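You operate a simulated robot arm through the tools that you are given. There is no shell and no other tool.

Carry out the task below with a simulated robot arm. There is one attempt and no reset: what you move stays moved.

## Task
Close the local carton and tape it with the blue strip.
Fine: lay the strip on the seam, slide the carton into the press, press, then slide it back out. Where these are worked on the way, their far stop is far enough and under half their travel is too little: grey slide.
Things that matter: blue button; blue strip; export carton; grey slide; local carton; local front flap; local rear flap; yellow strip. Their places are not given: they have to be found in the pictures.

The check looks at the end state, three seconds after you hand in, the way a careful person would. Anything else that was tipped, shoved, dropped, spilled or broken makes it a failure.

## Robot
A 6-joint arm with a fingered hand, fixed in place. Base frame: the origin is on the floor under the middle of its stand, x ahead of it, y to its left, z up. Units: mm, degrees, N and s.
With the tool pointing down near the work surface it reaches from about 120 to 680 mm from the base axis. Its first joint turns from -166.0 to 166.0 degrees. Payload 4 kg.
The TCP is the grasp point between the finger pads, 26 mm short of the fingertips. In the tool frame z runs along the fingers and y along their closing line. The gripper opens to 132 mm; its body begins 73 mm behind the TCP. The gripper is a hand of 5 fingers: y runs from the thumb to the fingers, the wrist lies at [0, 0, -239] in the tool frame, and closing takes about 1.5 s.
Orientation is that of the tool frame in the base frame, as a unit quaternion [w, x, y, z]. With the fingers straight down and closing along the base's y, the tool's x points along the base's -x, its y along +y and its z along -z.

## Interface
- The arm moves only by the tool send_rows. Its argument "targets" is one flat list of numbers, 7 for each row, row after row: the finger opening in mm, from 0 to 132, then the shift along the tool's x, y, z in mm, then the turn, a rotation vector about the tool's x, y, z in degrees. In form: [hand, dx, dy, dz, wx, wy, wz, hand, dx, dy, dz, wx, wy, wz, ...]. A call has 1 to 20 rows; each row shifts and turns the commanded pose from where the row before left it, along the tool's axes as they then stand. Each row takes 0.2 s and may step no farther than 50 mm and 8.6 degrees from the row before; otherwise, or with a gripper value out of range, the whole call is refused. Where a pose cannot be reached the arm comes as near as it can. A force on the tool above 80 N (or 10 N above the force at the start of the call, whichever is more), or a blocked arm, ends the call early, and 0.2 s more pass. Each finger travels about 45 mm/s and halts on what it meets, pressing with about 28 N; the grip force reading is that of the motor and also rises with nothing between the fingers. The clock runs only during rows and for 0.2 s after the last one: add rows that do not move to give the fingers time. It gives the time, the measured TCP pose, the force on the tool (base axes), the opening and the grip force at its end, in the units of the frame above (readings bear some noise), with the torque about the TCP (base axes, N m) and any sound that the robot's microphone picked up.
- Cameras (640 x 400 px; columns grow to the right, rows downward): "scene" is fixed at [406.8, 638.2, 1584]; the picture's right is [-0.99, -0.13, 0.00], its down [-0.11, 0.80, -0.60] and it looks along [0.08, -0.59, -0.80] (base axes); focal length 310 px, centre (320, 200). "wrist" rides on the gripper at [84, 2, -97] in the tool frame; the picture's right is [-0.02, 1.00, 0.00], its down [-0.75, -0.02, -0.66] and it looks along [-0.66, -0.01, 0.75] (tool axes); focal length 270 px, centre (320, 200).
- get_image(camera): a new picture of that camera. The clock stands still meanwhile.
- set_grasp(shape): the hand has 5 fingers and takes this shape, open, in about a second: jaw (thumb against the fingers, like two jaws); tri (thumb and two fingers); tip (a fingertip pinch); poke (one finger out to press); point (the index stretched); flat (the hand flat); cup (the hand cupped); fist (a fist). The gripper value then closes the fingers along that shape, each until it touches; the sizes above hold for jaw. It gives what a move gives, with no picture.
- point_at(camera, pixels): there is no depth. For up to 12 entries [column, row, z] of the newest picture of that camera ("zoom" is the newest enlarged one), the place [x, y] in the base frame at which the ray of that pixel passes the height z, good to about 2 mm, but the place of the scene camera against the robot may be out by one fixed shift of up to 18 mm in any direction. The clock stands still meanwhile.
- inspect(camera, box): a new picture of the part [left, top, right, bottom] of that camera's present view, enlarged. The clock stands still meanwhile.
- hand_in(): hands the job in; it is judged then, once.

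Leave the gripper open and the arm clear of the work at the hand-in unless told otherwise.

The tools are called after "Request:" as a command line: name --argument value ..., lists and objects as JSON in quotes. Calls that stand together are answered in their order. send_rows: Moves the arm, as the interface text tells. Its arguments: {"type":"object","properties":{"targets":{"type":"array"}},"required":["targets"]} The other tools are called the same way: set_grasp (shape) gives the hand a shape; get_image (camera) takes a picture; point_at (camera, pixels) gives the place at which the rays of pixels pass given heights; inspect (camera, box) takes an enlarged picture of a part of a camera's view; hand_in () hands the job in.

At the start:

```text
time_s: 0.0
ee_pos: [415.9, 123.6, 1187.0]
tool_rot: [0.0, 0.0, 1.0, -0.001]
wrist_force: [0.4, -0.7, -0.3]
ft_torque: [0.0, 0.0, 0.0]
opening: 131.8
grip_force: 0.1
shape: jaw
```

scene: 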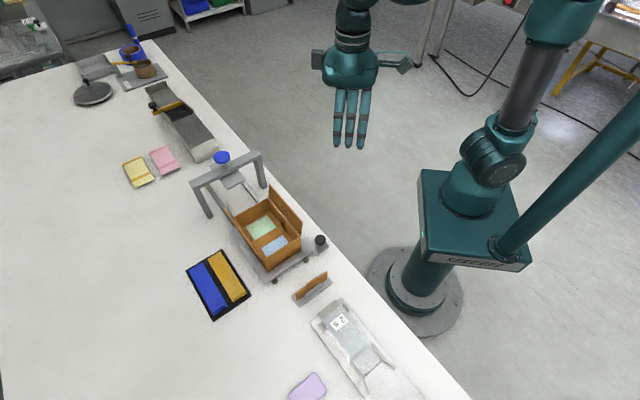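
wrist: 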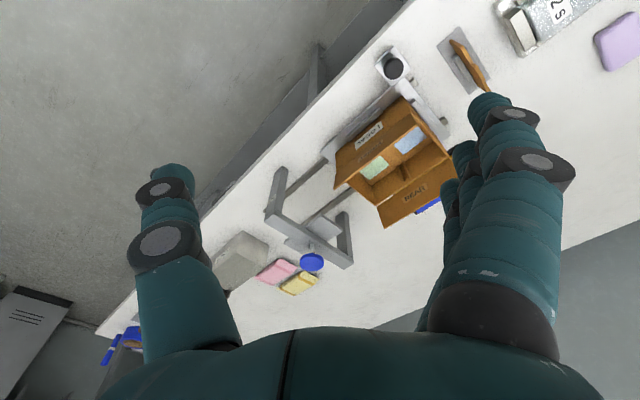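

I see a table with an open carton, a grey press frame with a blue button, and a black tray with a blue and a yellow strip at about (220,283) in the scene picture. First I'll enlarge those areas.

Request:
inspect --camera "scene" --box '[170, 140, 350, 330]'

Request:
inspect --camera "wrist" --box '[240, 30, 500, 300]'

```text
2.11 times, centred on (260, 235) of scene
```

zoom: 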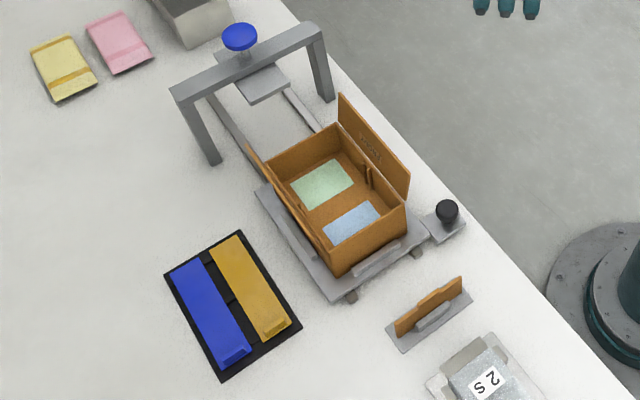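

```text
1.48 times, centred on (370, 165) of wrist
```

zoom: 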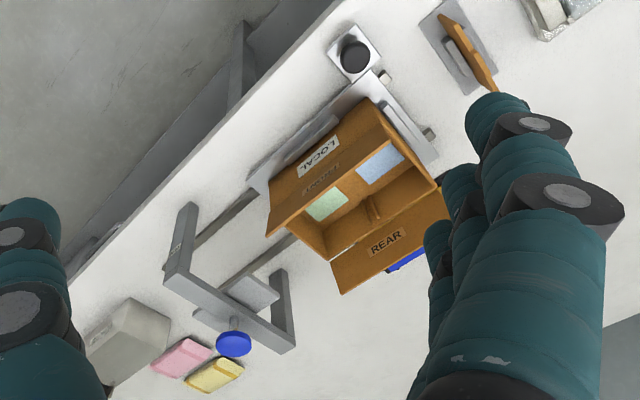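

The open carton reads LOCAL / FRONT and REAR in the wrist view. I don't know yet what the object at (312,287), the black knob and the item at (180,120) are. I'll enlarge those and convert some pixels.

Request:
inspect --camera "scene" --box '[280, 220, 400, 400]'

Request:
inspect --camera "scene" --box '[70, 30, 230, 190]'

Request:
inspect --camera "scene" --box '[220, 170, 330, 300]'

Request:
point_at --camera "scene" --pixels '[[469, 399, 750], [469, 399, 800], [469, 399, 850], [148, 40, 800], [222, 157, 850], [320, 240, 850], [218, 285, 800], [312, 288, 800], [270, 230, 850], [430, 290, 0], [405, 290, 0]]'

```text
2.22 times, centred on (340, 310) of scene
```

zoom: 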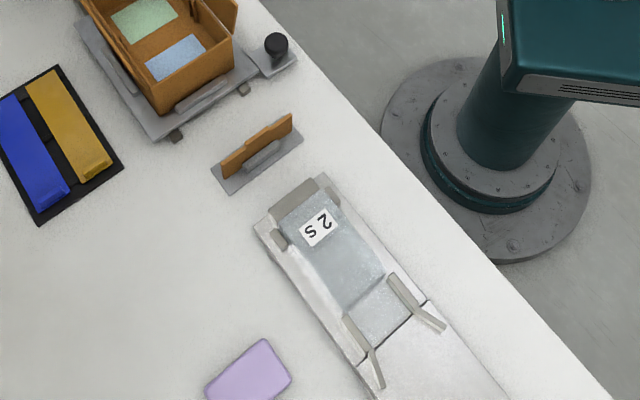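

```text
2.50 times, centred on (150, 110) of scene
```

zoom: 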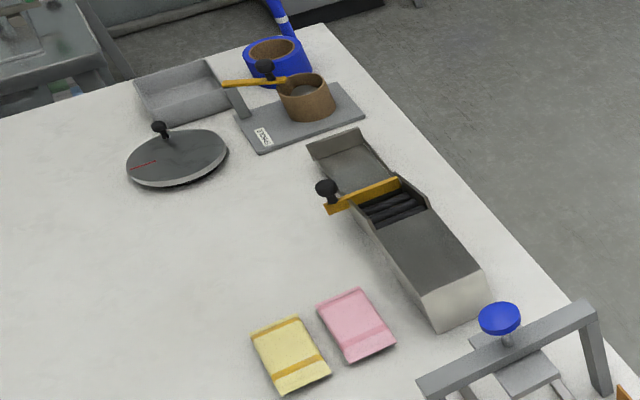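

```text
3.08 times, centred on (275, 235) of scene
```

zoom: 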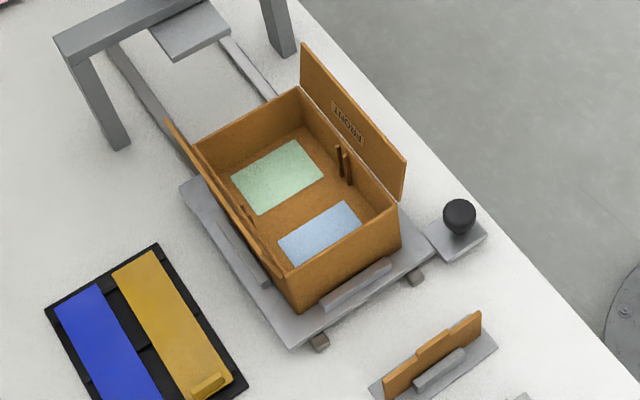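

```text
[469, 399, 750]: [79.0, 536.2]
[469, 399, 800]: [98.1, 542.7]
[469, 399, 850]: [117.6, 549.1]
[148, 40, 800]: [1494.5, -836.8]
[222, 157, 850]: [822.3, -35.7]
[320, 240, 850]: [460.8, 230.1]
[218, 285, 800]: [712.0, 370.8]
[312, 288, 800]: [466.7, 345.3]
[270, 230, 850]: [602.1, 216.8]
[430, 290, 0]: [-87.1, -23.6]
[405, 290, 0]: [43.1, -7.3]
```

The brown item at (312,287) looks like a divider on a stand; it isn't listed, so it stays where it is. I haven't seen the export carton yet. Next I'll find the table height by comparing the same points in both cameras.

Request:
get_image --camera "wrist"

Request:
point_at --camera "wrist" --pixels '[[277, 271, 700], [277, 271, 750], [277, 271, 800], [277, 271, 850], [618, 40, 700], [618, 40, 750], [618, 40, 800], [618, 40, 850], [311, 262, 800], [311, 262, 900], [311, 262, 1000], [393, 67, 850]]'

Request:
get_image --camera "scene"

Request:
point_at --camera "scene" --pixels '[[164, 160, 700], [164, 160, 750], [164, 160, 800], [164, 160, 850], [307, 388, 700], [307, 388, 750], [307, 388, 800], [307, 388, 850], [222, 157, 800], [222, 157, 900], [222, 157, 1000], [320, 240, 850]]'

```text
taken
```

wrist: 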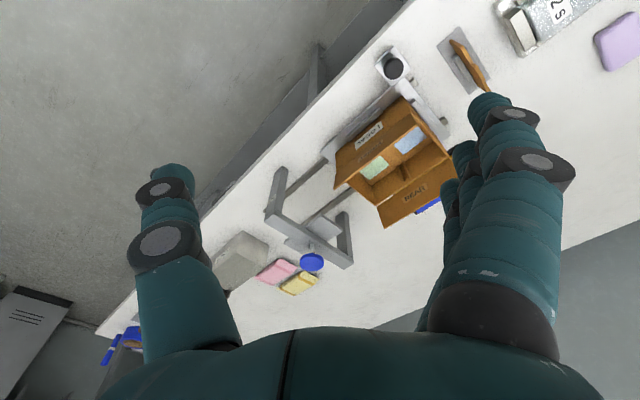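

```text
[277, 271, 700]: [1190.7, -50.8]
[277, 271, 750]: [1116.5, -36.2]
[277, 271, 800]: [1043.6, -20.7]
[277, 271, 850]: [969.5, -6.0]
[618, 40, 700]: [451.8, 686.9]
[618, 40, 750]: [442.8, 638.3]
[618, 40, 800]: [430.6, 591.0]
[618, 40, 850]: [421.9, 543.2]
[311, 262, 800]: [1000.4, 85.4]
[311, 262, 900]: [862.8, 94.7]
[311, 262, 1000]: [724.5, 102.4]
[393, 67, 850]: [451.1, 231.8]
```

```text
taken
```

scene: 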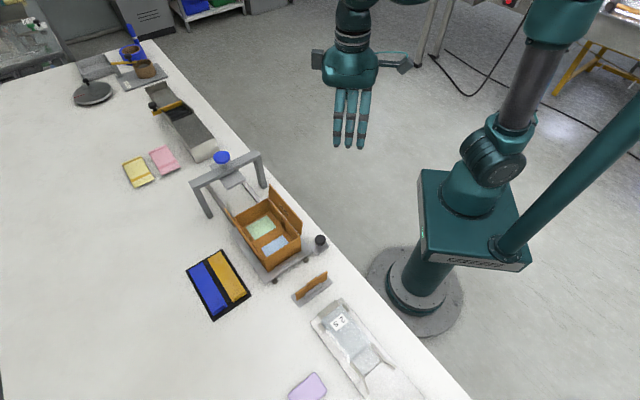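

```text
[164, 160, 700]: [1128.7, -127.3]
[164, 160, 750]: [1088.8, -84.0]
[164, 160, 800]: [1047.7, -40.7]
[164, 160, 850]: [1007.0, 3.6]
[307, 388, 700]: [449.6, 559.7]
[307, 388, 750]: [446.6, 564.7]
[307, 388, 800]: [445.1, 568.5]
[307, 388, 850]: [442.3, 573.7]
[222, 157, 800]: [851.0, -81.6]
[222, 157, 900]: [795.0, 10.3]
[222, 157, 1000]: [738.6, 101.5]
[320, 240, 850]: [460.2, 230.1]
```

The table surface comes out near z ≈ 800 and the scene camera is offset from the wrist camera by roughly 10 mm. Next I'll enlarge the remaining scene regions to look for the export carton.

Request:
inspect --camera "scene" --box '[100, 130, 220, 205]'

Request:
inspect --camera "scene" --box '[0, 0, 160, 100]'

Request:
inspect --camera "wrist" --box '[320, 80, 460, 230]'

Request:
inspect --camera "scene" --box '[175, 230, 345, 330]'

```text
5.33 times, centred on (160, 168) of scene
```

zoom: 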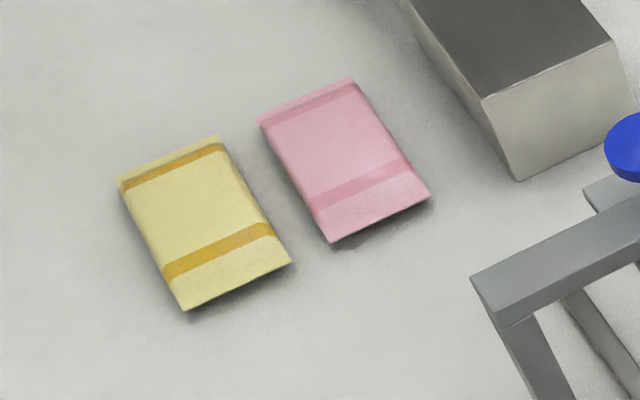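

```text
4.00 times, centred on (80, 50) of scene
```

zoom: 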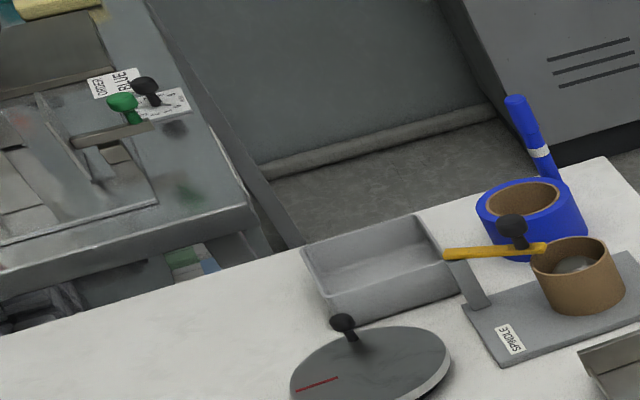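

```text
2.67 times, centred on (390, 155) of wrist
```

zoom: 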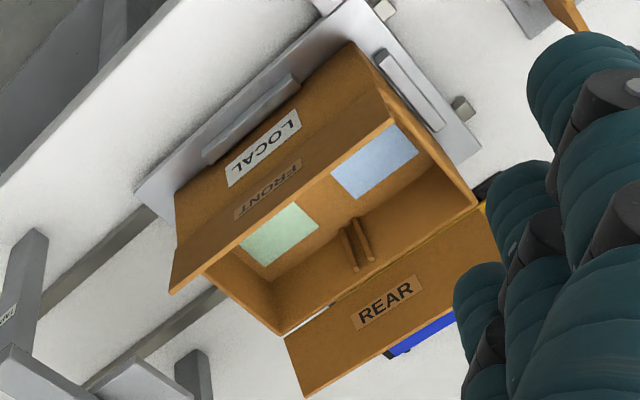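

```text
3.76 times, centred on (260, 280) of scene
```

zoom: 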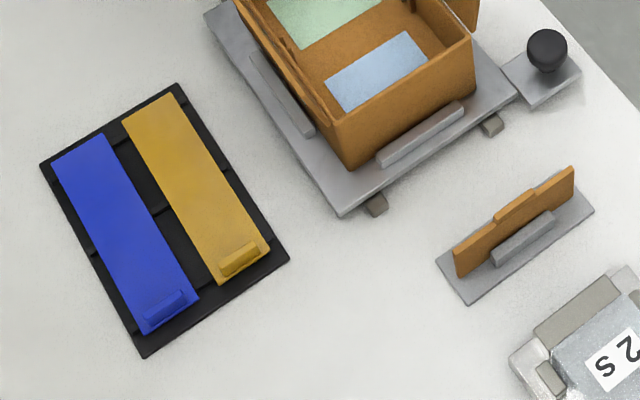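

No second carton is in view. The carton stands parallel to the table edge, which runs at about 45° to the base axes. I'll turn the hand 45° about the vertical so the wrist camera looks squarely into the table, then take new pictures.

Request:
send_rows --targets '[132, 0, 0, 0, 0, 0, -7.5, 132, 0, 0, 0, 0, 0, -7.5, 132, 0, 0, 0, 0, 0, -7.5, 132, 0, 0, 0, 0, 0, -7.5, 132, 0, 0, 0, 0, 0, -7.5, 132, 0, 0, 0, 0, 0, -7.5, 132, 0, 0, 0, 0, 0, 0]'

Request:
get_image --camera "wrist"

Request:
get_image --camera "scene"

```text
time_s: 1.6
ee_pos: [416.7, 125.3, 1187.4]
tool_rot: [0.0, -0.384, 0.923, 0.001]
wrist_force: [0.2, 0.2, -0.5]
ft_torque: [-0.02, 0.0, 0.01]
opening: 132.0
grip_force: 0.0
shape: jaw
```

```text
taken
```

wrist: 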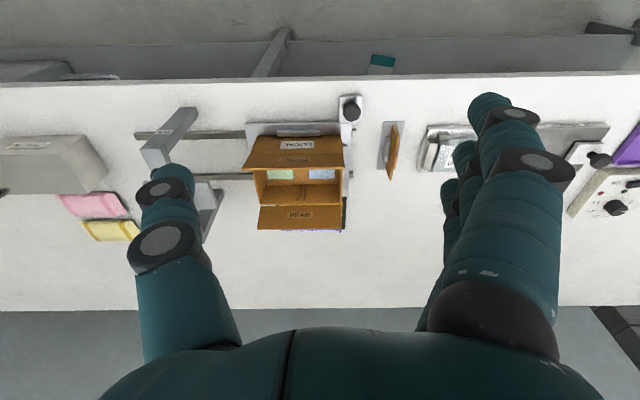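

```text
taken
```

scene: 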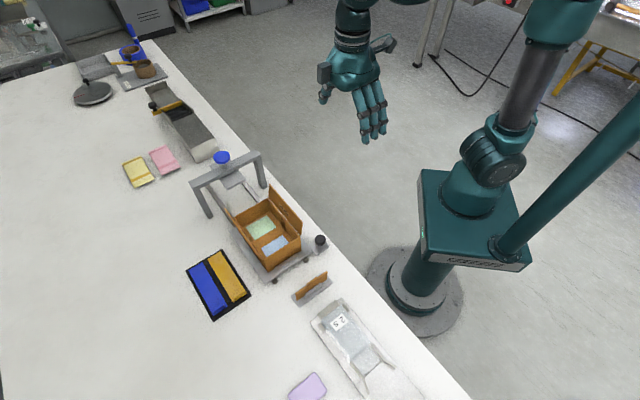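

The knob plate joins the corner of the grey slide. I'll triangulate heights from this second wrist view using the knob (351,110), the divider stand, the pink pad and the carton corners.

Request:
point_at --camera "wrist" --pixels '[[351, 110, 800], [351, 110, 850], [351, 110, 900], [92, 205, 800], [92, 205, 850], [300, 80, 750], [300, 80, 800], [246, 167, 900], [342, 165, 900], [258, 207, 850], [258, 207, 900], [346, 205, 900]]'

Request:
inspect --camera "wrist" --box '[230, 80, 380, 240]'

Request:
inspect --camera "wrist" --box '[120, 80, 280, 240]'

Request:
inspect --camera "wrist" --box '[520, 90, 640, 250]'

```text
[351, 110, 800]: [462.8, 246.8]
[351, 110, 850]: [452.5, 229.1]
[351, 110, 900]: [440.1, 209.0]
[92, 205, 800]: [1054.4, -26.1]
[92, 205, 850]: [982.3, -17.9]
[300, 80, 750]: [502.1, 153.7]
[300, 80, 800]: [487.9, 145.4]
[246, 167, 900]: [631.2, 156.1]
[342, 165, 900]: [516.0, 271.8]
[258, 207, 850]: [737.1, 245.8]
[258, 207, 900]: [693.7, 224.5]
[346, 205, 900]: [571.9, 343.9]
```

```text
2.50 times, centred on (305, 160) of wrist
```

zoom: 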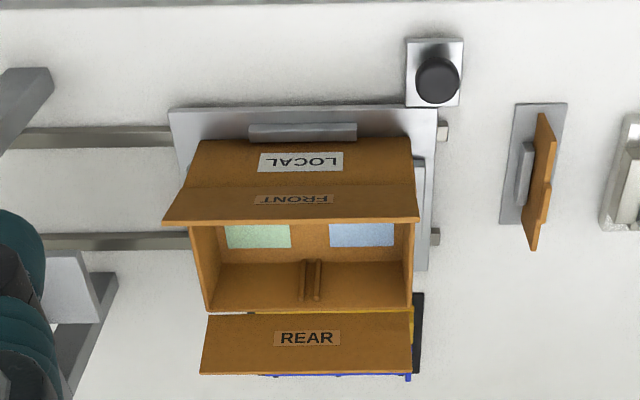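

```text
2.50 times, centred on (200, 160) of wrist
```

zoom: 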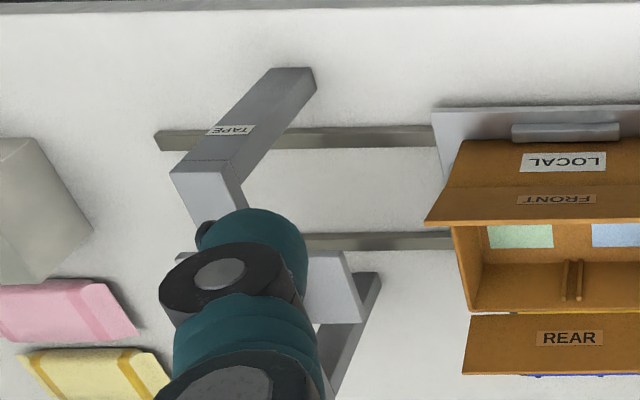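

```text
2.50 times, centred on (580, 170) of wrist
```

zoom: 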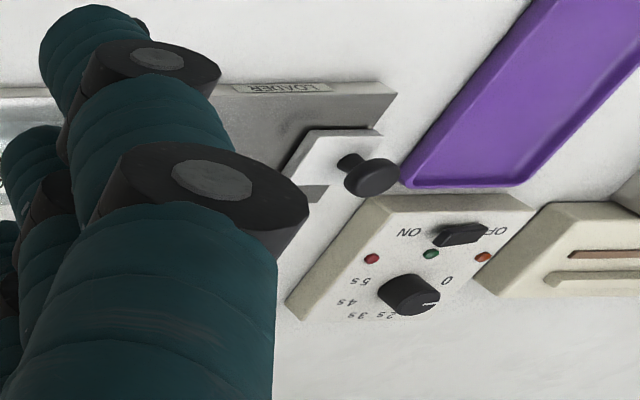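

I want a lower viewpoint, which gives better height triangulation and a sharper view. The hand goes down 150 mm and 60 mm toward the press. It stays in front of the table items, with fingertips near z ≈ 1010.

Request:
send_rows --targets '[132, 0, -20, 40, 0, 0, 0, 132, 0, -20, 40, 0, 0, 0, 132, 0, -20, 40, 0, 0, 0, 132, 0, 0, 30, 0, 0, 0, 132, 0, 0, 0, 0, 0, 0]'

Request:
get_image --camera "wrist"

Request:
get_image --camera "scene"

```text
time_s: 2.8
ee_pos: [461.2, 83.6, 1037.1]
tool_rot: [0.0, -0.382, 0.924, -0.001]
wrist_force: [-0.3, -0.7, 0.5]
ft_torque: [0.01, 0.02, -0.01]
opening: 132.0
grip_force: 0.1
shape: jaw
```

```text
taken
```

wrist: 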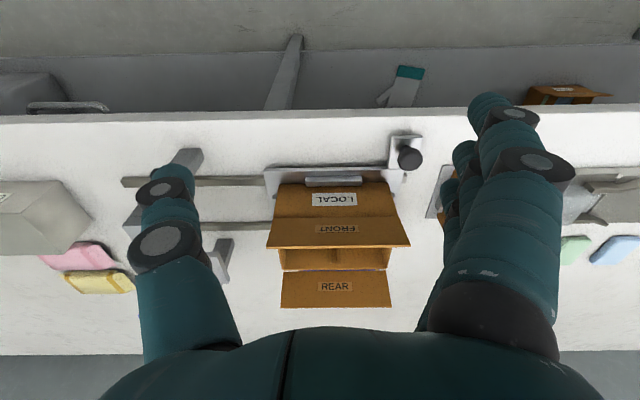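

```text
taken
```

scene: 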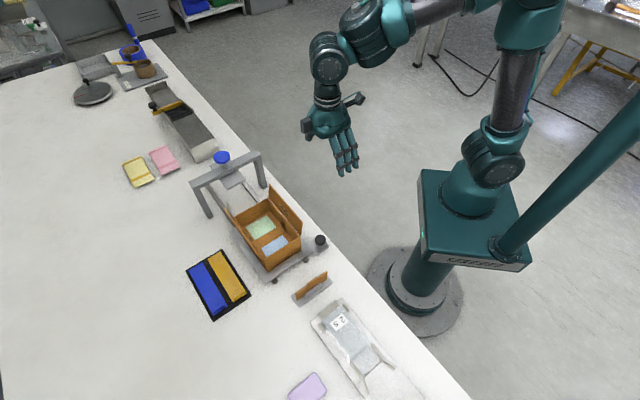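

A brown carton sits below or behind the table edge at about (565,93); that may be the export carton. I'll enlarge it, along with the carton area.

Request:
inspect --camera "wrist" --box '[500, 60, 640, 140]'

Request:
inspect --camera "wrist" --box '[240, 110, 440, 320]'

Request:
point_at --camera "wrist" --pixels '[[410, 152, 800], [410, 152, 850], [410, 152, 900], [267, 246, 850], [267, 246, 900], [267, 246, 950], [282, 305, 900], [390, 305, 900], [71, 257, 800], [71, 257, 850], [392, 134, 800], [420, 134, 800]]'

```text
4.57 times, centred on (570, 100) of wrist
```

zoom: 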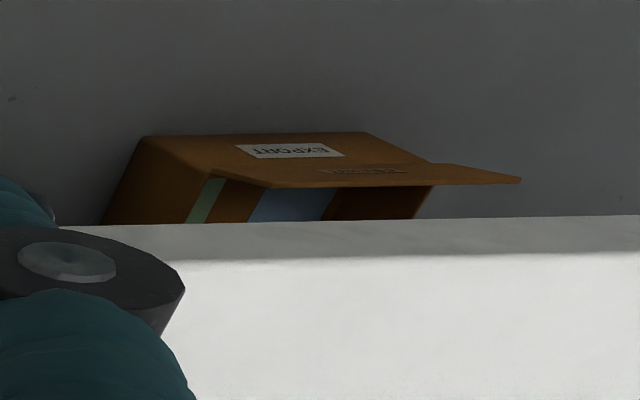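

```text
1.90 times, centred on (340, 215) of wrist
```

zoom: 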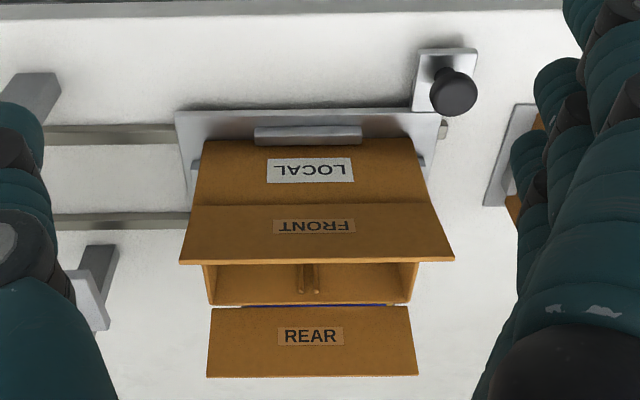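

```text
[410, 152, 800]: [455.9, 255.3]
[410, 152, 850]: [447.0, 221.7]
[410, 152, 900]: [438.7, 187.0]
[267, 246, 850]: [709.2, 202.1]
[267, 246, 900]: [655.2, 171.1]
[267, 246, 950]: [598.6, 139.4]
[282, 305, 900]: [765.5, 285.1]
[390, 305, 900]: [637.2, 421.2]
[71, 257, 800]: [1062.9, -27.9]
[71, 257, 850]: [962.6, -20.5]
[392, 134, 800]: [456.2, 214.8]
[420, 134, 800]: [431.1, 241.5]
```

The carton under the table is labelled EXPORT, so it stays untouched. By triangulation the local carton's top edge is near z ≈ 900, and the flaps stand up to z ≈ 950. Next I'll get scene positions for carton corners, for calibration, and for the strips.

Request:
inspect --camera "scene" --box '[180, 240, 260, 330]'

Request:
point_at --camera "scene" --pixels '[[268.5, 198.6, 900], [302, 237.3, 900], [268.5, 183.7, 950], [302.9, 221.4, 950], [188.7, 269.4, 800], [202.8, 262.7, 800], [227.6, 306.1, 800], [212.7, 315.4, 800], [320.1, 239.9, 830], [271, 283.5, 800], [222, 157, 990], [183, 178, 800]]'

```text
4.44 times, centred on (220, 285) of scene
```

zoom: 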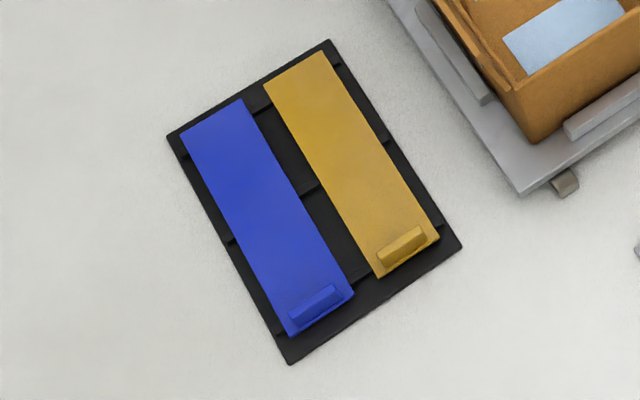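

```text
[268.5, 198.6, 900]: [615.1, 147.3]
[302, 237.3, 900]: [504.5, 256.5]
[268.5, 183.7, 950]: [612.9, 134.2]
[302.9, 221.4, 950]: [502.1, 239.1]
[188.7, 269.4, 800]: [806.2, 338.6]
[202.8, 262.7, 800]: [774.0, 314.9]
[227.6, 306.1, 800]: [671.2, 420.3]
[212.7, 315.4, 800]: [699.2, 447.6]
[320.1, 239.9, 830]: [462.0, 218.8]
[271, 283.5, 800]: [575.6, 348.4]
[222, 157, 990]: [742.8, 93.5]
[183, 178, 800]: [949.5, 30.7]
```

The strips lie behind the carton: blue is at n ≈ 770–810 mm from the base and the yellow one is nearer. Its grip tab sits at the end away from the press. That is out of straight-down reach, so the hand will have to tilt. I'll try the "tip" shape here in free air and see what it looks like.

Request:
set_grasp --shape "tip"

Request:
get_image --camera "wrist"

Request:
inspect --camera "scene" --box '[280, 60, 400, 200]'

```text
time_s: 3.7
ee_pos: [459.8, 83.9, 1036.7]
tool_rot: [0.0, -0.382, 0.924, 0.0]
wrist_force: [-0.2, 1.1, -0.3]
ft_torque: [0.01, -0.03, 0.02]
opening: 131.8
grip_force: 0.1
shape: tip
```

```text
taken
```

wrist: 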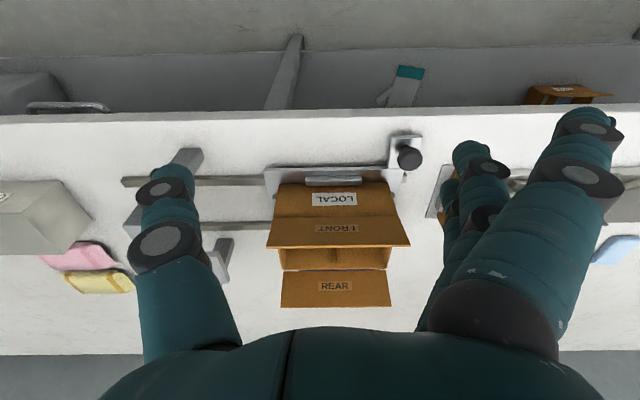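

```text
2.86 times, centred on (340, 130) of scene
```

zoom: 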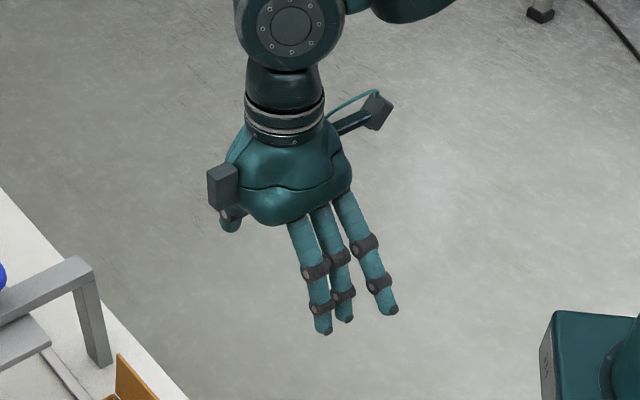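

In "tip" the near finger swung outward. I'll close the fingers in free air and see which ones meet.

Request:
send_rows --targets '[60, 0, 0, 0, 0, 0, 0, 20, 0, 0, 0, 0, 0, 0, 10, 0, 0, 0, 0, 0, 0, 10, 0, 0, 0, 0, 0, 0, 10, 0, 0, 0, 0, 0, 0, 10, 0, 0, 0, 0, 0, 0, 10, 0, 0, 0, 0, 0, 0, 10, 0, 0, 0, 0, 0, 0]'

Request:
get_image --camera "wrist"

Request:
inspect --camera "scene" --box '[280, 60, 400, 200]'

```text
time_s: 5.5
ee_pos: [459.5, 83.6, 1036.3]
tool_rot: [0.001, -0.383, 0.924, 0.0]
wrist_force: [0.9, -0.9, 0.1]
ft_torque: [0.0, -0.03, 0.02]
opening: 10.6
grip_force: 0.1
shape: tip
```

```text
taken
```

wrist: 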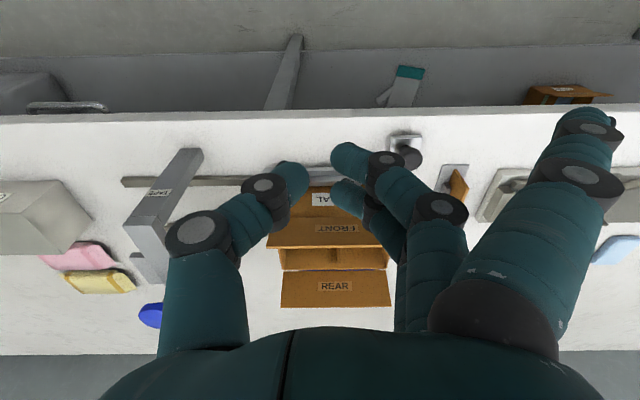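

```text
2.86 times, centred on (340, 130) of scene
```

zoom: 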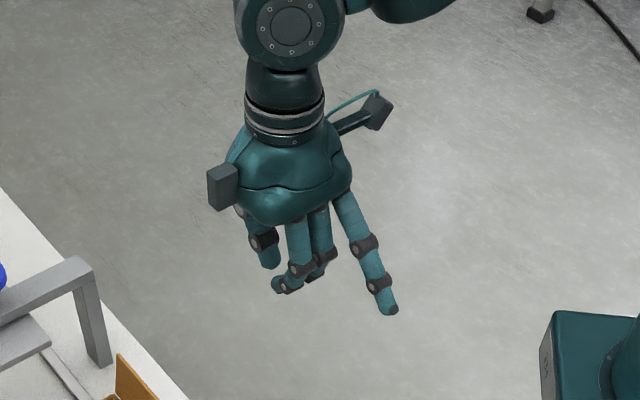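

In "tip" the thumb and two far fingers meet while the camera-side finger stays out. I'll check "tri" closed next.

Request:
set_grasp --shape "tri"

Request:
send_rows --targets '[60, 0, 0, 0, 0, 0, 0, 20, 0, 0, 0, 0, 0, 0, 10, 0, 0, 0, 0, 0, 0, 10, 0, 0, 0, 0, 0, 0, 10, 0, 0, 0, 0, 0, 0, 10, 0, 0, 0, 0, 0, 0, 10, 0, 0, 0, 0, 0, 0, 10, 0, 0, 0, 0, 0, 0]'

Request:
inspect --camera "wrist" --box '[140, 90, 640, 400]'

Request:
inspect --camera "scene" --box '[300, 90, 380, 190]'

```text
time_s: 6.4
ee_pos: [459.9, 82.3, 1036.7]
tool_rot: [0.0, -0.383, 0.924, -0.001]
wrist_force: [-0.2, -0.5, 0.1]
ft_torque: [-0.03, 0.0, -0.01]
opening: 132.1
grip_force: 0.0
shape: tri
```

```text
time_s: 8.2
ee_pos: [459.8, 82.1, 1037.3]
tool_rot: [0.0, -0.383, 0.924, 0.0]
wrist_force: [-0.3, -0.8, -0.1]
ft_torque: [0.01, 0.0, 0.02]
opening: 10.7
grip_force: 0.3
shape: tri
```

```text
1.28 times, centred on (390, 245) of wrist
```

zoom: 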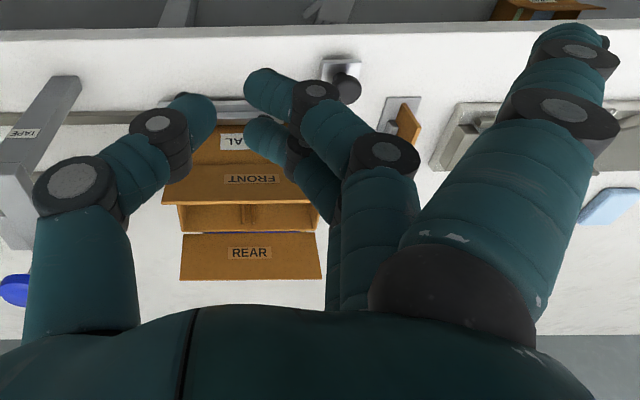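

```text
4.00 times, centred on (340, 140) of scene
```

zoom: 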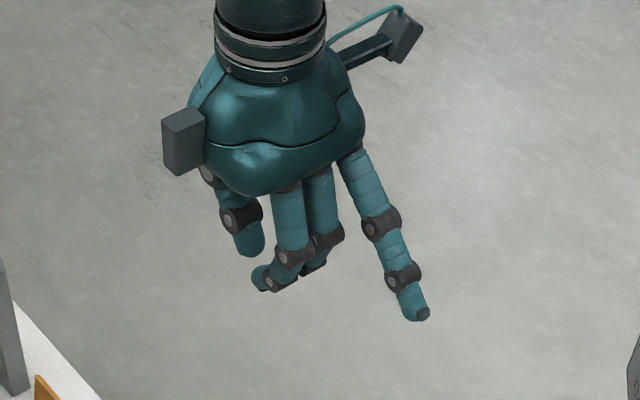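

Index and middle lie on the side away from the camera, ring and pinky on the camera side. With a forward tilt the camera would end up low and hit the carton. So I'll turn the hand half a turn about its axis, which puts the camera on the far, upper side. I'll do this in free air, in two steps, and check that the wrist can follow.

Request:
send_rows --targets '[100, 0, 0, 0, 0, 0, 8, 132, 0, 0, 0, 0, 0, 8, 132, 0, 0, 0, 0, 0, 8, 132, 0, 0, 0, 0, 0, 8, 132, 0, 0, 0, 0, 0, 8, 132, 0, 0, 0, 0, 0, 8, 132, 0, 0, 0, 0, 0, 8, 132, 0, 0, 0, 0, 0, 8, 132, 0, 0, 0, 0, 0, 8, 132, 0, 0, 0, 0, 0, 8, 132, 0, 0, 0, 0, 0, 8, 132, 0, 0, 0, 0, 0, 0]'

Request:
get_image --camera "scene"

```text
time_s: 10.8
ee_pos: [458.6, 82.1, 1037.7]
tool_rot: [0.0, 0.367, 0.93, 0.0]
wrist_force: [0.8, -0.1, 0.2]
ft_torque: [0.02, -0.02, -0.01]
opening: 131.8
grip_force: 0.1
shape: tri
```

```text
taken
```

scene: 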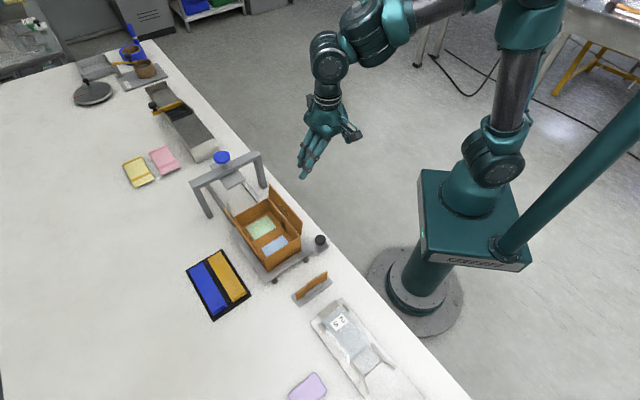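

The hand turned 88° without trouble. I'll finish the half turn with another 92°.

Request:
send_rows --targets '[132, 0, 0, 0, 0, 0, 8, 132, 0, 0, 0, 0, 0, 8, 132, 0, 0, 0, 0, 0, 8, 132, 0, 0, 0, 0, 0, 8, 132, 0, 0, 0, 0, 0, 8, 132, 0, 0, 0, 0, 0, 8, 132, 0, 0, 0, 0, 0, 8, 132, 0, 0, 0, 0, 0, 8, 132, 0, 0, 0, 0, 0, 8, 132, 0, 0, 0, 0, 0, 8, 132, 0, 0, 0, 0, 0, 8, 132, 0, 0, 0, 0, 0, 4, 132, 0, 0, 0, 0, 0, 0]'

Request:
get_image --camera "wrist"

Request:
get_image --camera "scene"

```text
time_s: 13.6
ee_pos: [458.1, 81.1, 1037.2]
tool_rot: [0.0, 0.924, 0.382, 0.0]
wrist_force: [-0.4, 0.5, 0.2]
ft_torque: [0.02, -0.01, 0.03]
opening: 131.8
grip_force: 0.0
shape: tri
```

```text
taken
```

wrist: 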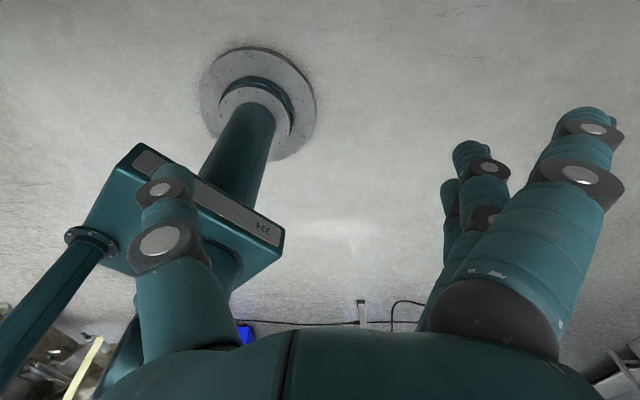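

```text
taken
```

scene: 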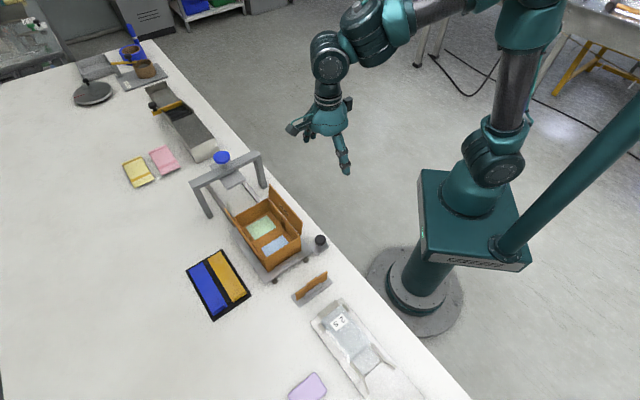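

The wrist follows. Tool x now points into the table, y toward the press, and z down. I'll look at the "poke" shape, which suits working the flaps and the button.

Request:
set_grasp --shape "poke"

Request:
get_image --camera "wrist"

Request:
inspect --camera "scene" --box '[280, 80, 380, 190]'

```text
time_s: 14.5
ee_pos: [458.0, 82.3, 1037.4]
tool_rot: [0.0, 0.924, 0.383, 0.0]
wrist_force: [0.3, 0.4, 1.3]
ft_torque: [0.03, -0.02, 0.0]
opening: 0.0
grip_force: 0.0
shape: poke
```

```text
taken
```

wrist: 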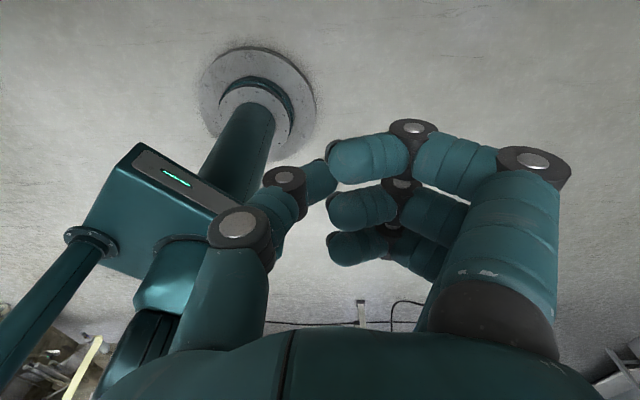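

```text
3.64 times, centred on (330, 135) of scene
```

zoom: 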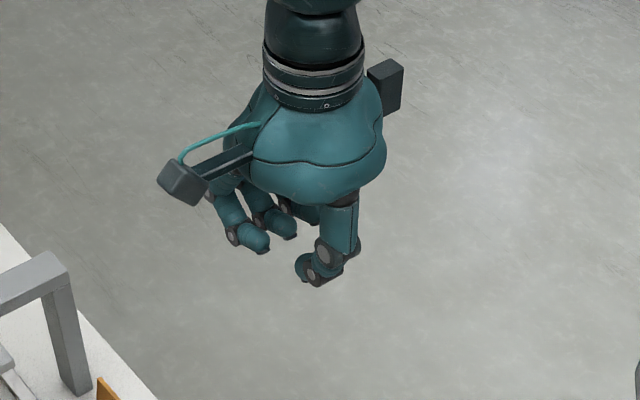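

In "poke" the fingers look mostly curled and the opening reads 0. I'll compare with the "point" shape.

Request:
set_grasp --shape "point"

Request:
get_image --camera "wrist"

Request:
inspect --camera "scene" --box '[280, 80, 380, 190]'

```text
time_s: 15.4
ee_pos: [459.0, 80.0, 1038.0]
tool_rot: [0.0, 0.924, 0.383, 0.001]
wrist_force: [0.4, -0.5, 0.9]
ft_torque: [0.02, 0.0, 0.03]
opening: 126.2
grip_force: 0.1
shape: point
```

```text
taken
```

wrist: 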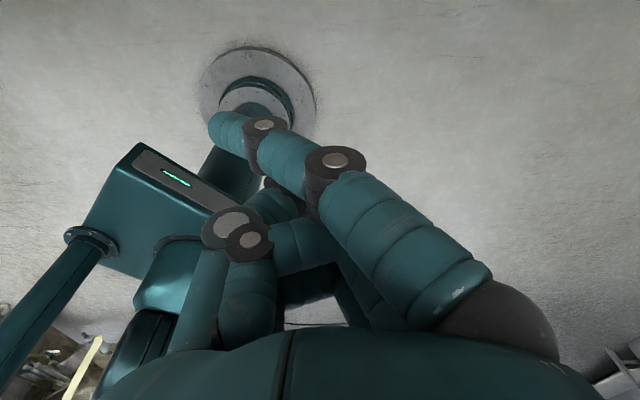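

```text
3.64 times, centred on (330, 135) of scene
```

zoom: 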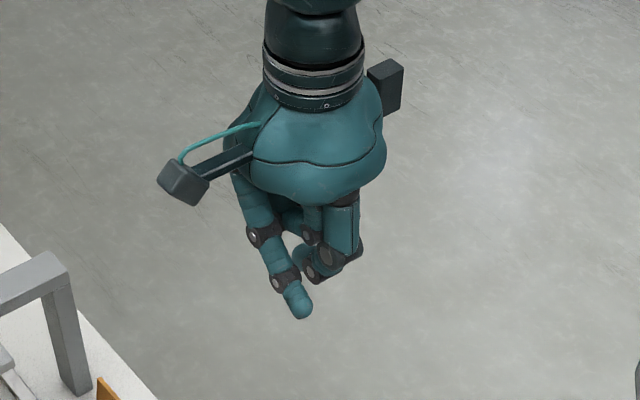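

In "point" it is the camera-side finger that stretches. The jaw shape has known sizes, so I'll look at it closed as a possible pushing tool.

Request:
set_grasp --shape "jaw"

Request:
send_rows --targets '[60, 0, 0, 0, 0, 0, 0, 0, 0, 0, 0, 0, 0, 0, 0, 0, 0, 0, 0, 0, 0, 0, 0, 0, 0, 0, 0, 0, 0, 0, 0, 0, 0, 0, 0, 0, 0, 0, 0, 0, 0, 0, 0, 0, 0, 0, 0, 0, 0, 0, 0, 0, 0, 0, 0, 0]'

Request:
get_image --camera "wrist"

Request:
inspect --camera "scene" --box '[280, 80, 380, 190]'

```text
time_s: 16.3
ee_pos: [458.8, 81.8, 1037.7]
tool_rot: [0.001, 0.924, 0.382, 0.0]
wrist_force: [0.3, 0.0, -0.5]
ft_torque: [-0.05, 0.02, 0.01]
opening: 132.1
grip_force: 0.1
shape: jaw
```

```text
time_s: 18.1
ee_pos: [458.4, 82.1, 1037.8]
tool_rot: [0.0, 0.924, 0.383, 0.0]
wrist_force: [-0.6, -0.7, 0.1]
ft_torque: [0.02, -0.02, 0.01]
opening: 0.0
grip_force: 12.2
shape: jaw
```

```text
taken
```

wrist: 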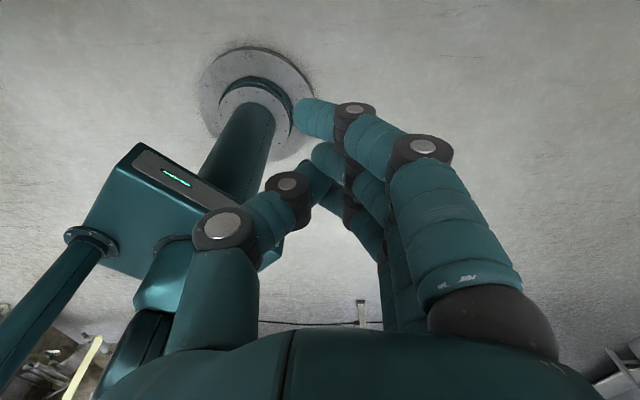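

```text
3.64 times, centred on (330, 135) of scene
```

zoom: 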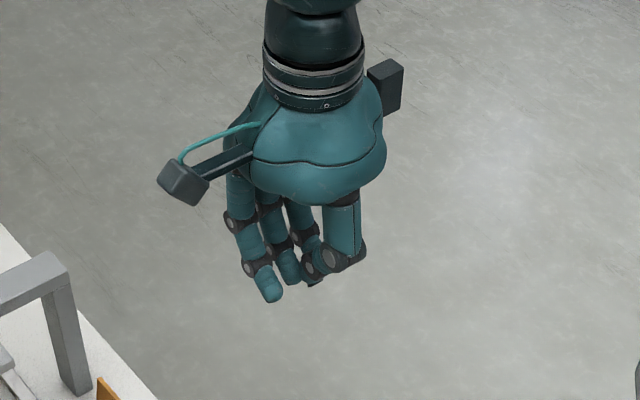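

Jaw closed gives a compact tool. Next I'll test how far the arm reaches. I move outward high over the carton with fingertips near z ≈ 1010, above the flaps at 950, and read where it stops.

Request:
send_rows --targets '[0, 40, -10, 0, 0, 0, 0, 0, 40, -10, 0, 0, 0, 0, 0, 40, -10, 0, 0, 0, 0, 0, 40, -10, 0, 0, 0, 0, 0, 40, 0, 0, 0, 0, 0, 0, 40, 0, 0, 0, 0, 0, 0, 0, 0, 0, 0, 0, 0]'

Request:
get_image --camera "scene"

Request:
get_image --camera "wrist"

```text
time_s: 19.7
ee_pos: [601.3, 278.3, 1036.1]
tool_rot: [0.0, 0.924, 0.383, 0.0]
wrist_force: [0.1, 0.8, -1.0]
ft_torque: [-0.02, 0.02, 0.02]
opening: 0.0
grip_force: 28.0
shape: jaw
```

```text
taken
```

scene: 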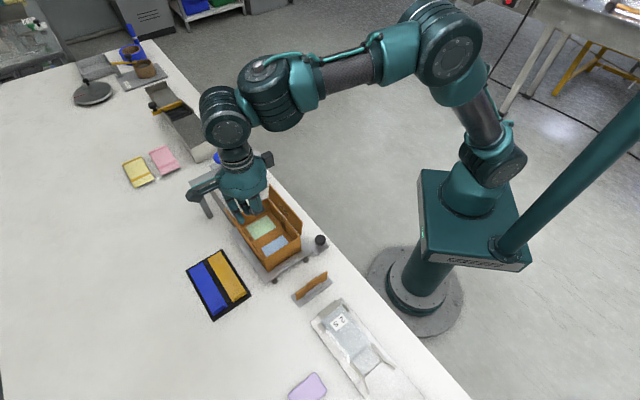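

```text
taken
```

wrist: 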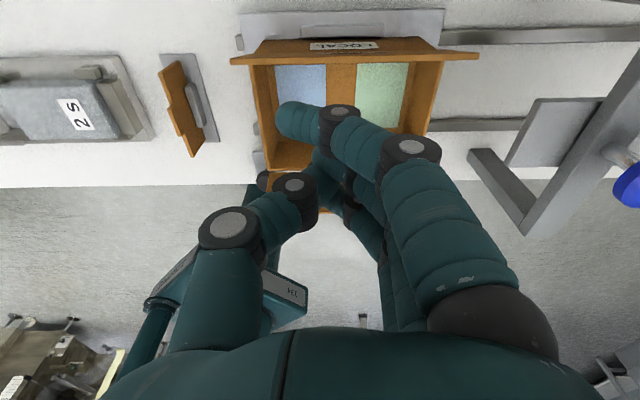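

It's at radius 662 with the elbow still well bent. I'll keep going outward by 120 mm.

Request:
send_rows --targets '[0, 40, 0, 0, 0, 0, 0, 0, 40, 0, 0, 0, 0, 0, 0, 40, 0, 0, 0, 0, 0, 0, 0, 0, 0, 0, 0, 0]'

Request:
get_image --camera "scene"

Request:
get_image --camera "wrist"

```text
time_s: 20.7
ee_pos: [685.7, 361.6, 1036.4]
tool_rot: [0.001, 0.924, 0.382, -0.001]
wrist_force: [1.0, -0.5, 0.3]
ft_torque: [-0.02, 0.02, -0.03]
opening: 0.0
grip_force: 28.0
shape: jaw
```

```text
taken
```

scene: 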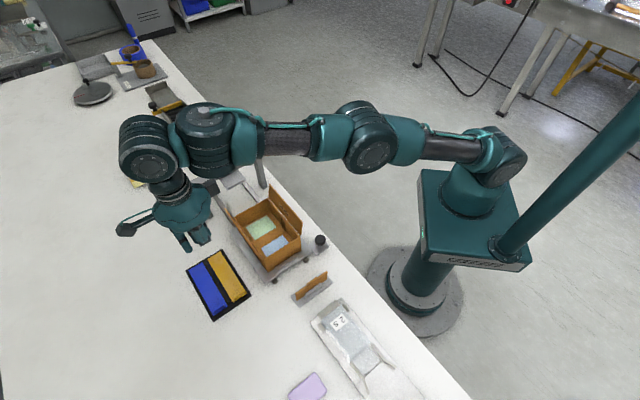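

```text
taken
```

wrist: 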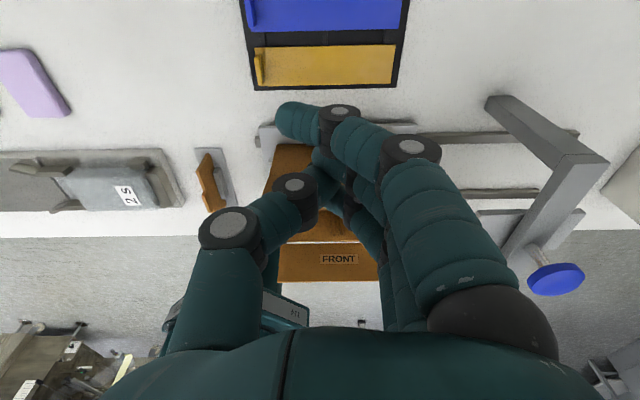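

It still tracks at radius 775 with the tool vertical, so the reach is better than I feared. I'll go to a spot above the blue strip's tab, about n ≈ 795, u ≈ 190.

Request:
send_rows --targets '[0, 28, -20, 0, 0, 0, 0, 0, 28, -19, 0, 0, 0, 0, 0, 0, 0, 0, 0, 0, 0, 0, 0, 0, 0, 0, 0, 0]'

Request:
get_image --camera "scene"

Request:
get_image --camera "wrist"

```text
time_s: 21.7
ee_pos: [676.1, 396.4, 1028.1]
tool_rot: [0.001, 0.924, 0.383, 0.0]
wrist_force: [0.4, -0.3, 1.2]
ft_torque: [0.03, -0.03, 0.0]
opening: 0.1
grip_force: 28.5
shape: jaw
out of reach, approached as far as the arm can: row 1, 2
```

```text
taken
```

scene: 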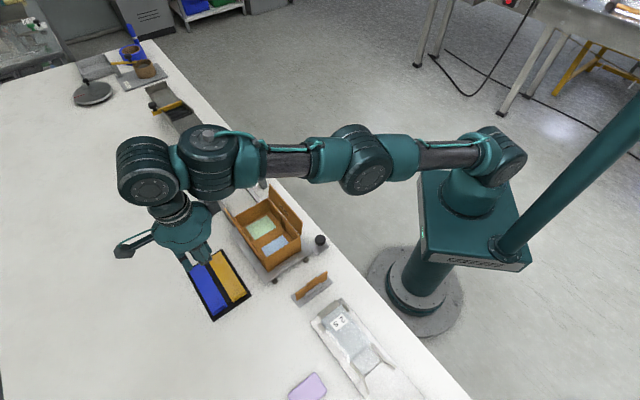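

```text
taken
```

wrist: 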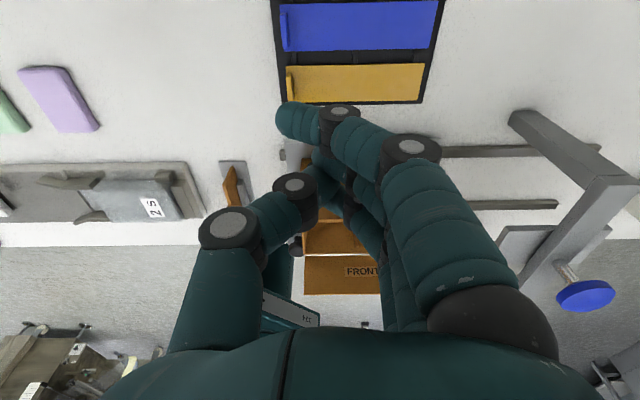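

The arm stopped at radius 784 at this height. Shoulder height appears to be near 1080, so lower down the reach should improve. I'll descend 80 mm here, clear of the flap at n ≈ 667, and read the pose.

Request:
send_rows --targets '[0, 0, 0, 40, 0, 0, 0, 0, 0, 0, 40, 0, 0, 0, 0, 0, 0, 0, 0, 0, 0]'

Request:
get_image --camera "wrist"

```text
time_s: 22.5
ee_pos: [672.8, 398.5, 949.5]
tool_rot: [0.0, 0.924, 0.383, 0.0]
wrist_force: [0.9, -0.2, -0.3]
ft_torque: [-0.02, -0.02, 0.0]
opening: 0.1
grip_force: 28.1
shape: jaw
```

```text
taken
```

wrist: 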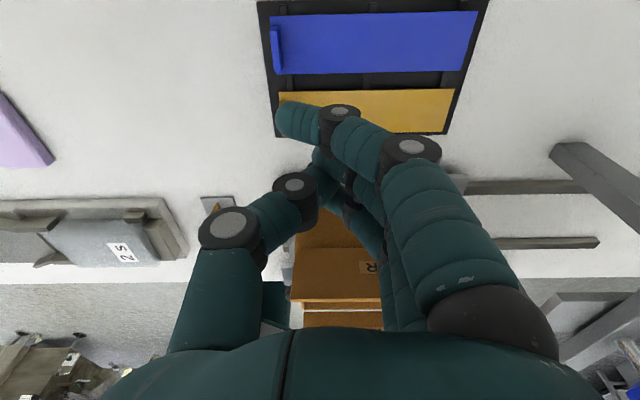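

It descended cleanly. I'll test outward again at this height.

Request:
send_rows --targets '[0, 30, 0, 0, 0, 0, 0, 0, 15, 0, 0, 0, 0, 0, 0, 0, 0, 0, 0, 0, 0]'

Request:
get_image --camera "wrist"

```text
time_s: 23.3
ee_pos: [690.6, 417.2, 945.7]
tool_rot: [0.001, 0.924, 0.382, 0.0]
wrist_force: [0.9, 0.9, -0.7]
ft_torque: [0.01, -0.04, 0.01]
opening: 0.0
grip_force: 28.0
shape: jaw
out of reach, approached as far as the arm can: row 1, 2
```

```text
taken
```

wrist: 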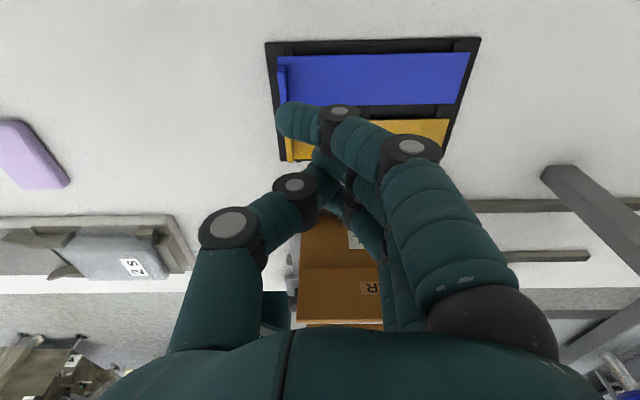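

Radius 807 is reached with the tool vertical, so a near-vertical grasp of the tab should work lower down. I'll measure the tray from this close view.

Request:
inspect --camera "wrist" --box '[250, 20, 490, 170]'

Request:
point_at --camera "wrist" --pixels '[[278, 62, 800], [278, 62, 820], [470, 55, 800], [470, 55, 820], [276, 106, 800], [461, 104, 800], [265, 43, 800], [481, 38, 800], [281, 161, 800]]'

```text
2.67 times, centred on (370, 95) of wrist
```

zoom: 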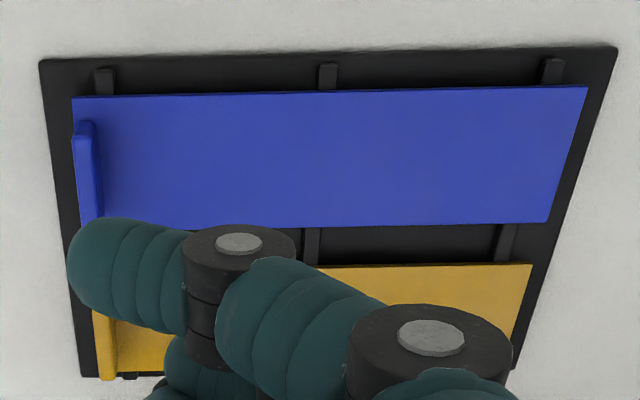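

```text
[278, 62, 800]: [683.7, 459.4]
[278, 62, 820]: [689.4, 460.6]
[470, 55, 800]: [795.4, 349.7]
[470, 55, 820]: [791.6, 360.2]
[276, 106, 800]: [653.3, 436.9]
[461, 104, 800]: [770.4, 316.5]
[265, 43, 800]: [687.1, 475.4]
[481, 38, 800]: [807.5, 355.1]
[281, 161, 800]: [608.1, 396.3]
```

The blue strip measures n ≈ 772–813, u ≈ 164–313, at z ≈ 810, with a raised bar across its u ≈ 165 end. Flaps come first. I'll raise the closed hand, shift to behind the rear flap (n ≈ 724, u ≈ 243), and look before lowering.

Request:
send_rows --targets '[0, 0, 0, -30, 0, 0, 0, 0, -30, 0, -20, 0, 0, 0, 0, -30, 25, 0, 0, 0, 0, 0, 0, 25, 0, 0, 0, 0, 0, 0, 0, 0, 0, 0, 0]'

Request:
get_image --camera "wrist"

Request:
inspect --camera "scene" --box '[110, 120, 330, 320]'

```text
time_s: 24.5
ee_pos: [677.1, 335.0, 996.2]
tool_rot: [0.001, 0.924, 0.383, 0.0]
wrist_force: [-0.3, -0.7, 0.3]
ft_torque: [0.02, 0.03, 0.0]
opening: 0.0
grip_force: 27.3
shape: jaw
out of reach, approached as far as the arm can: row 1
```

```text
taken
```

wrist: 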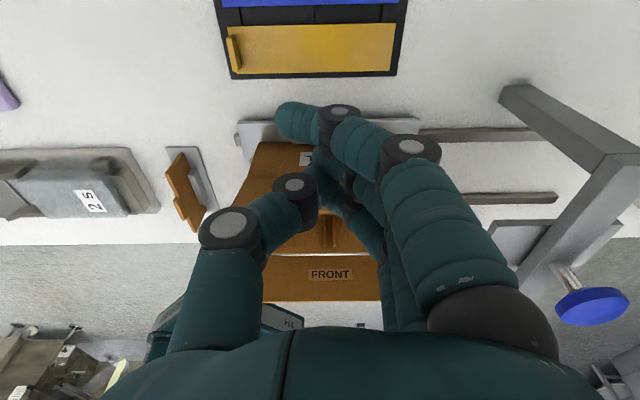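

```text
2.00 times, centred on (220, 220) of scene
```

zoom: 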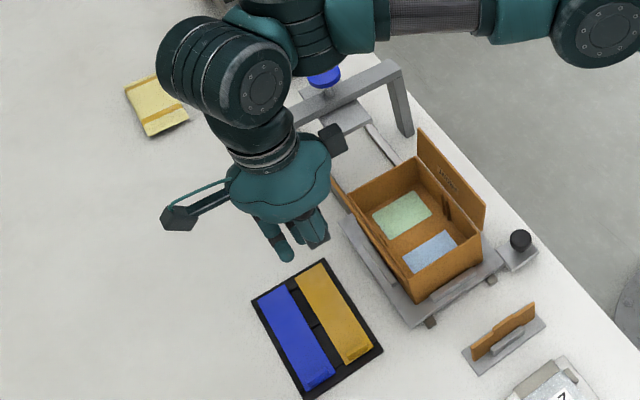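

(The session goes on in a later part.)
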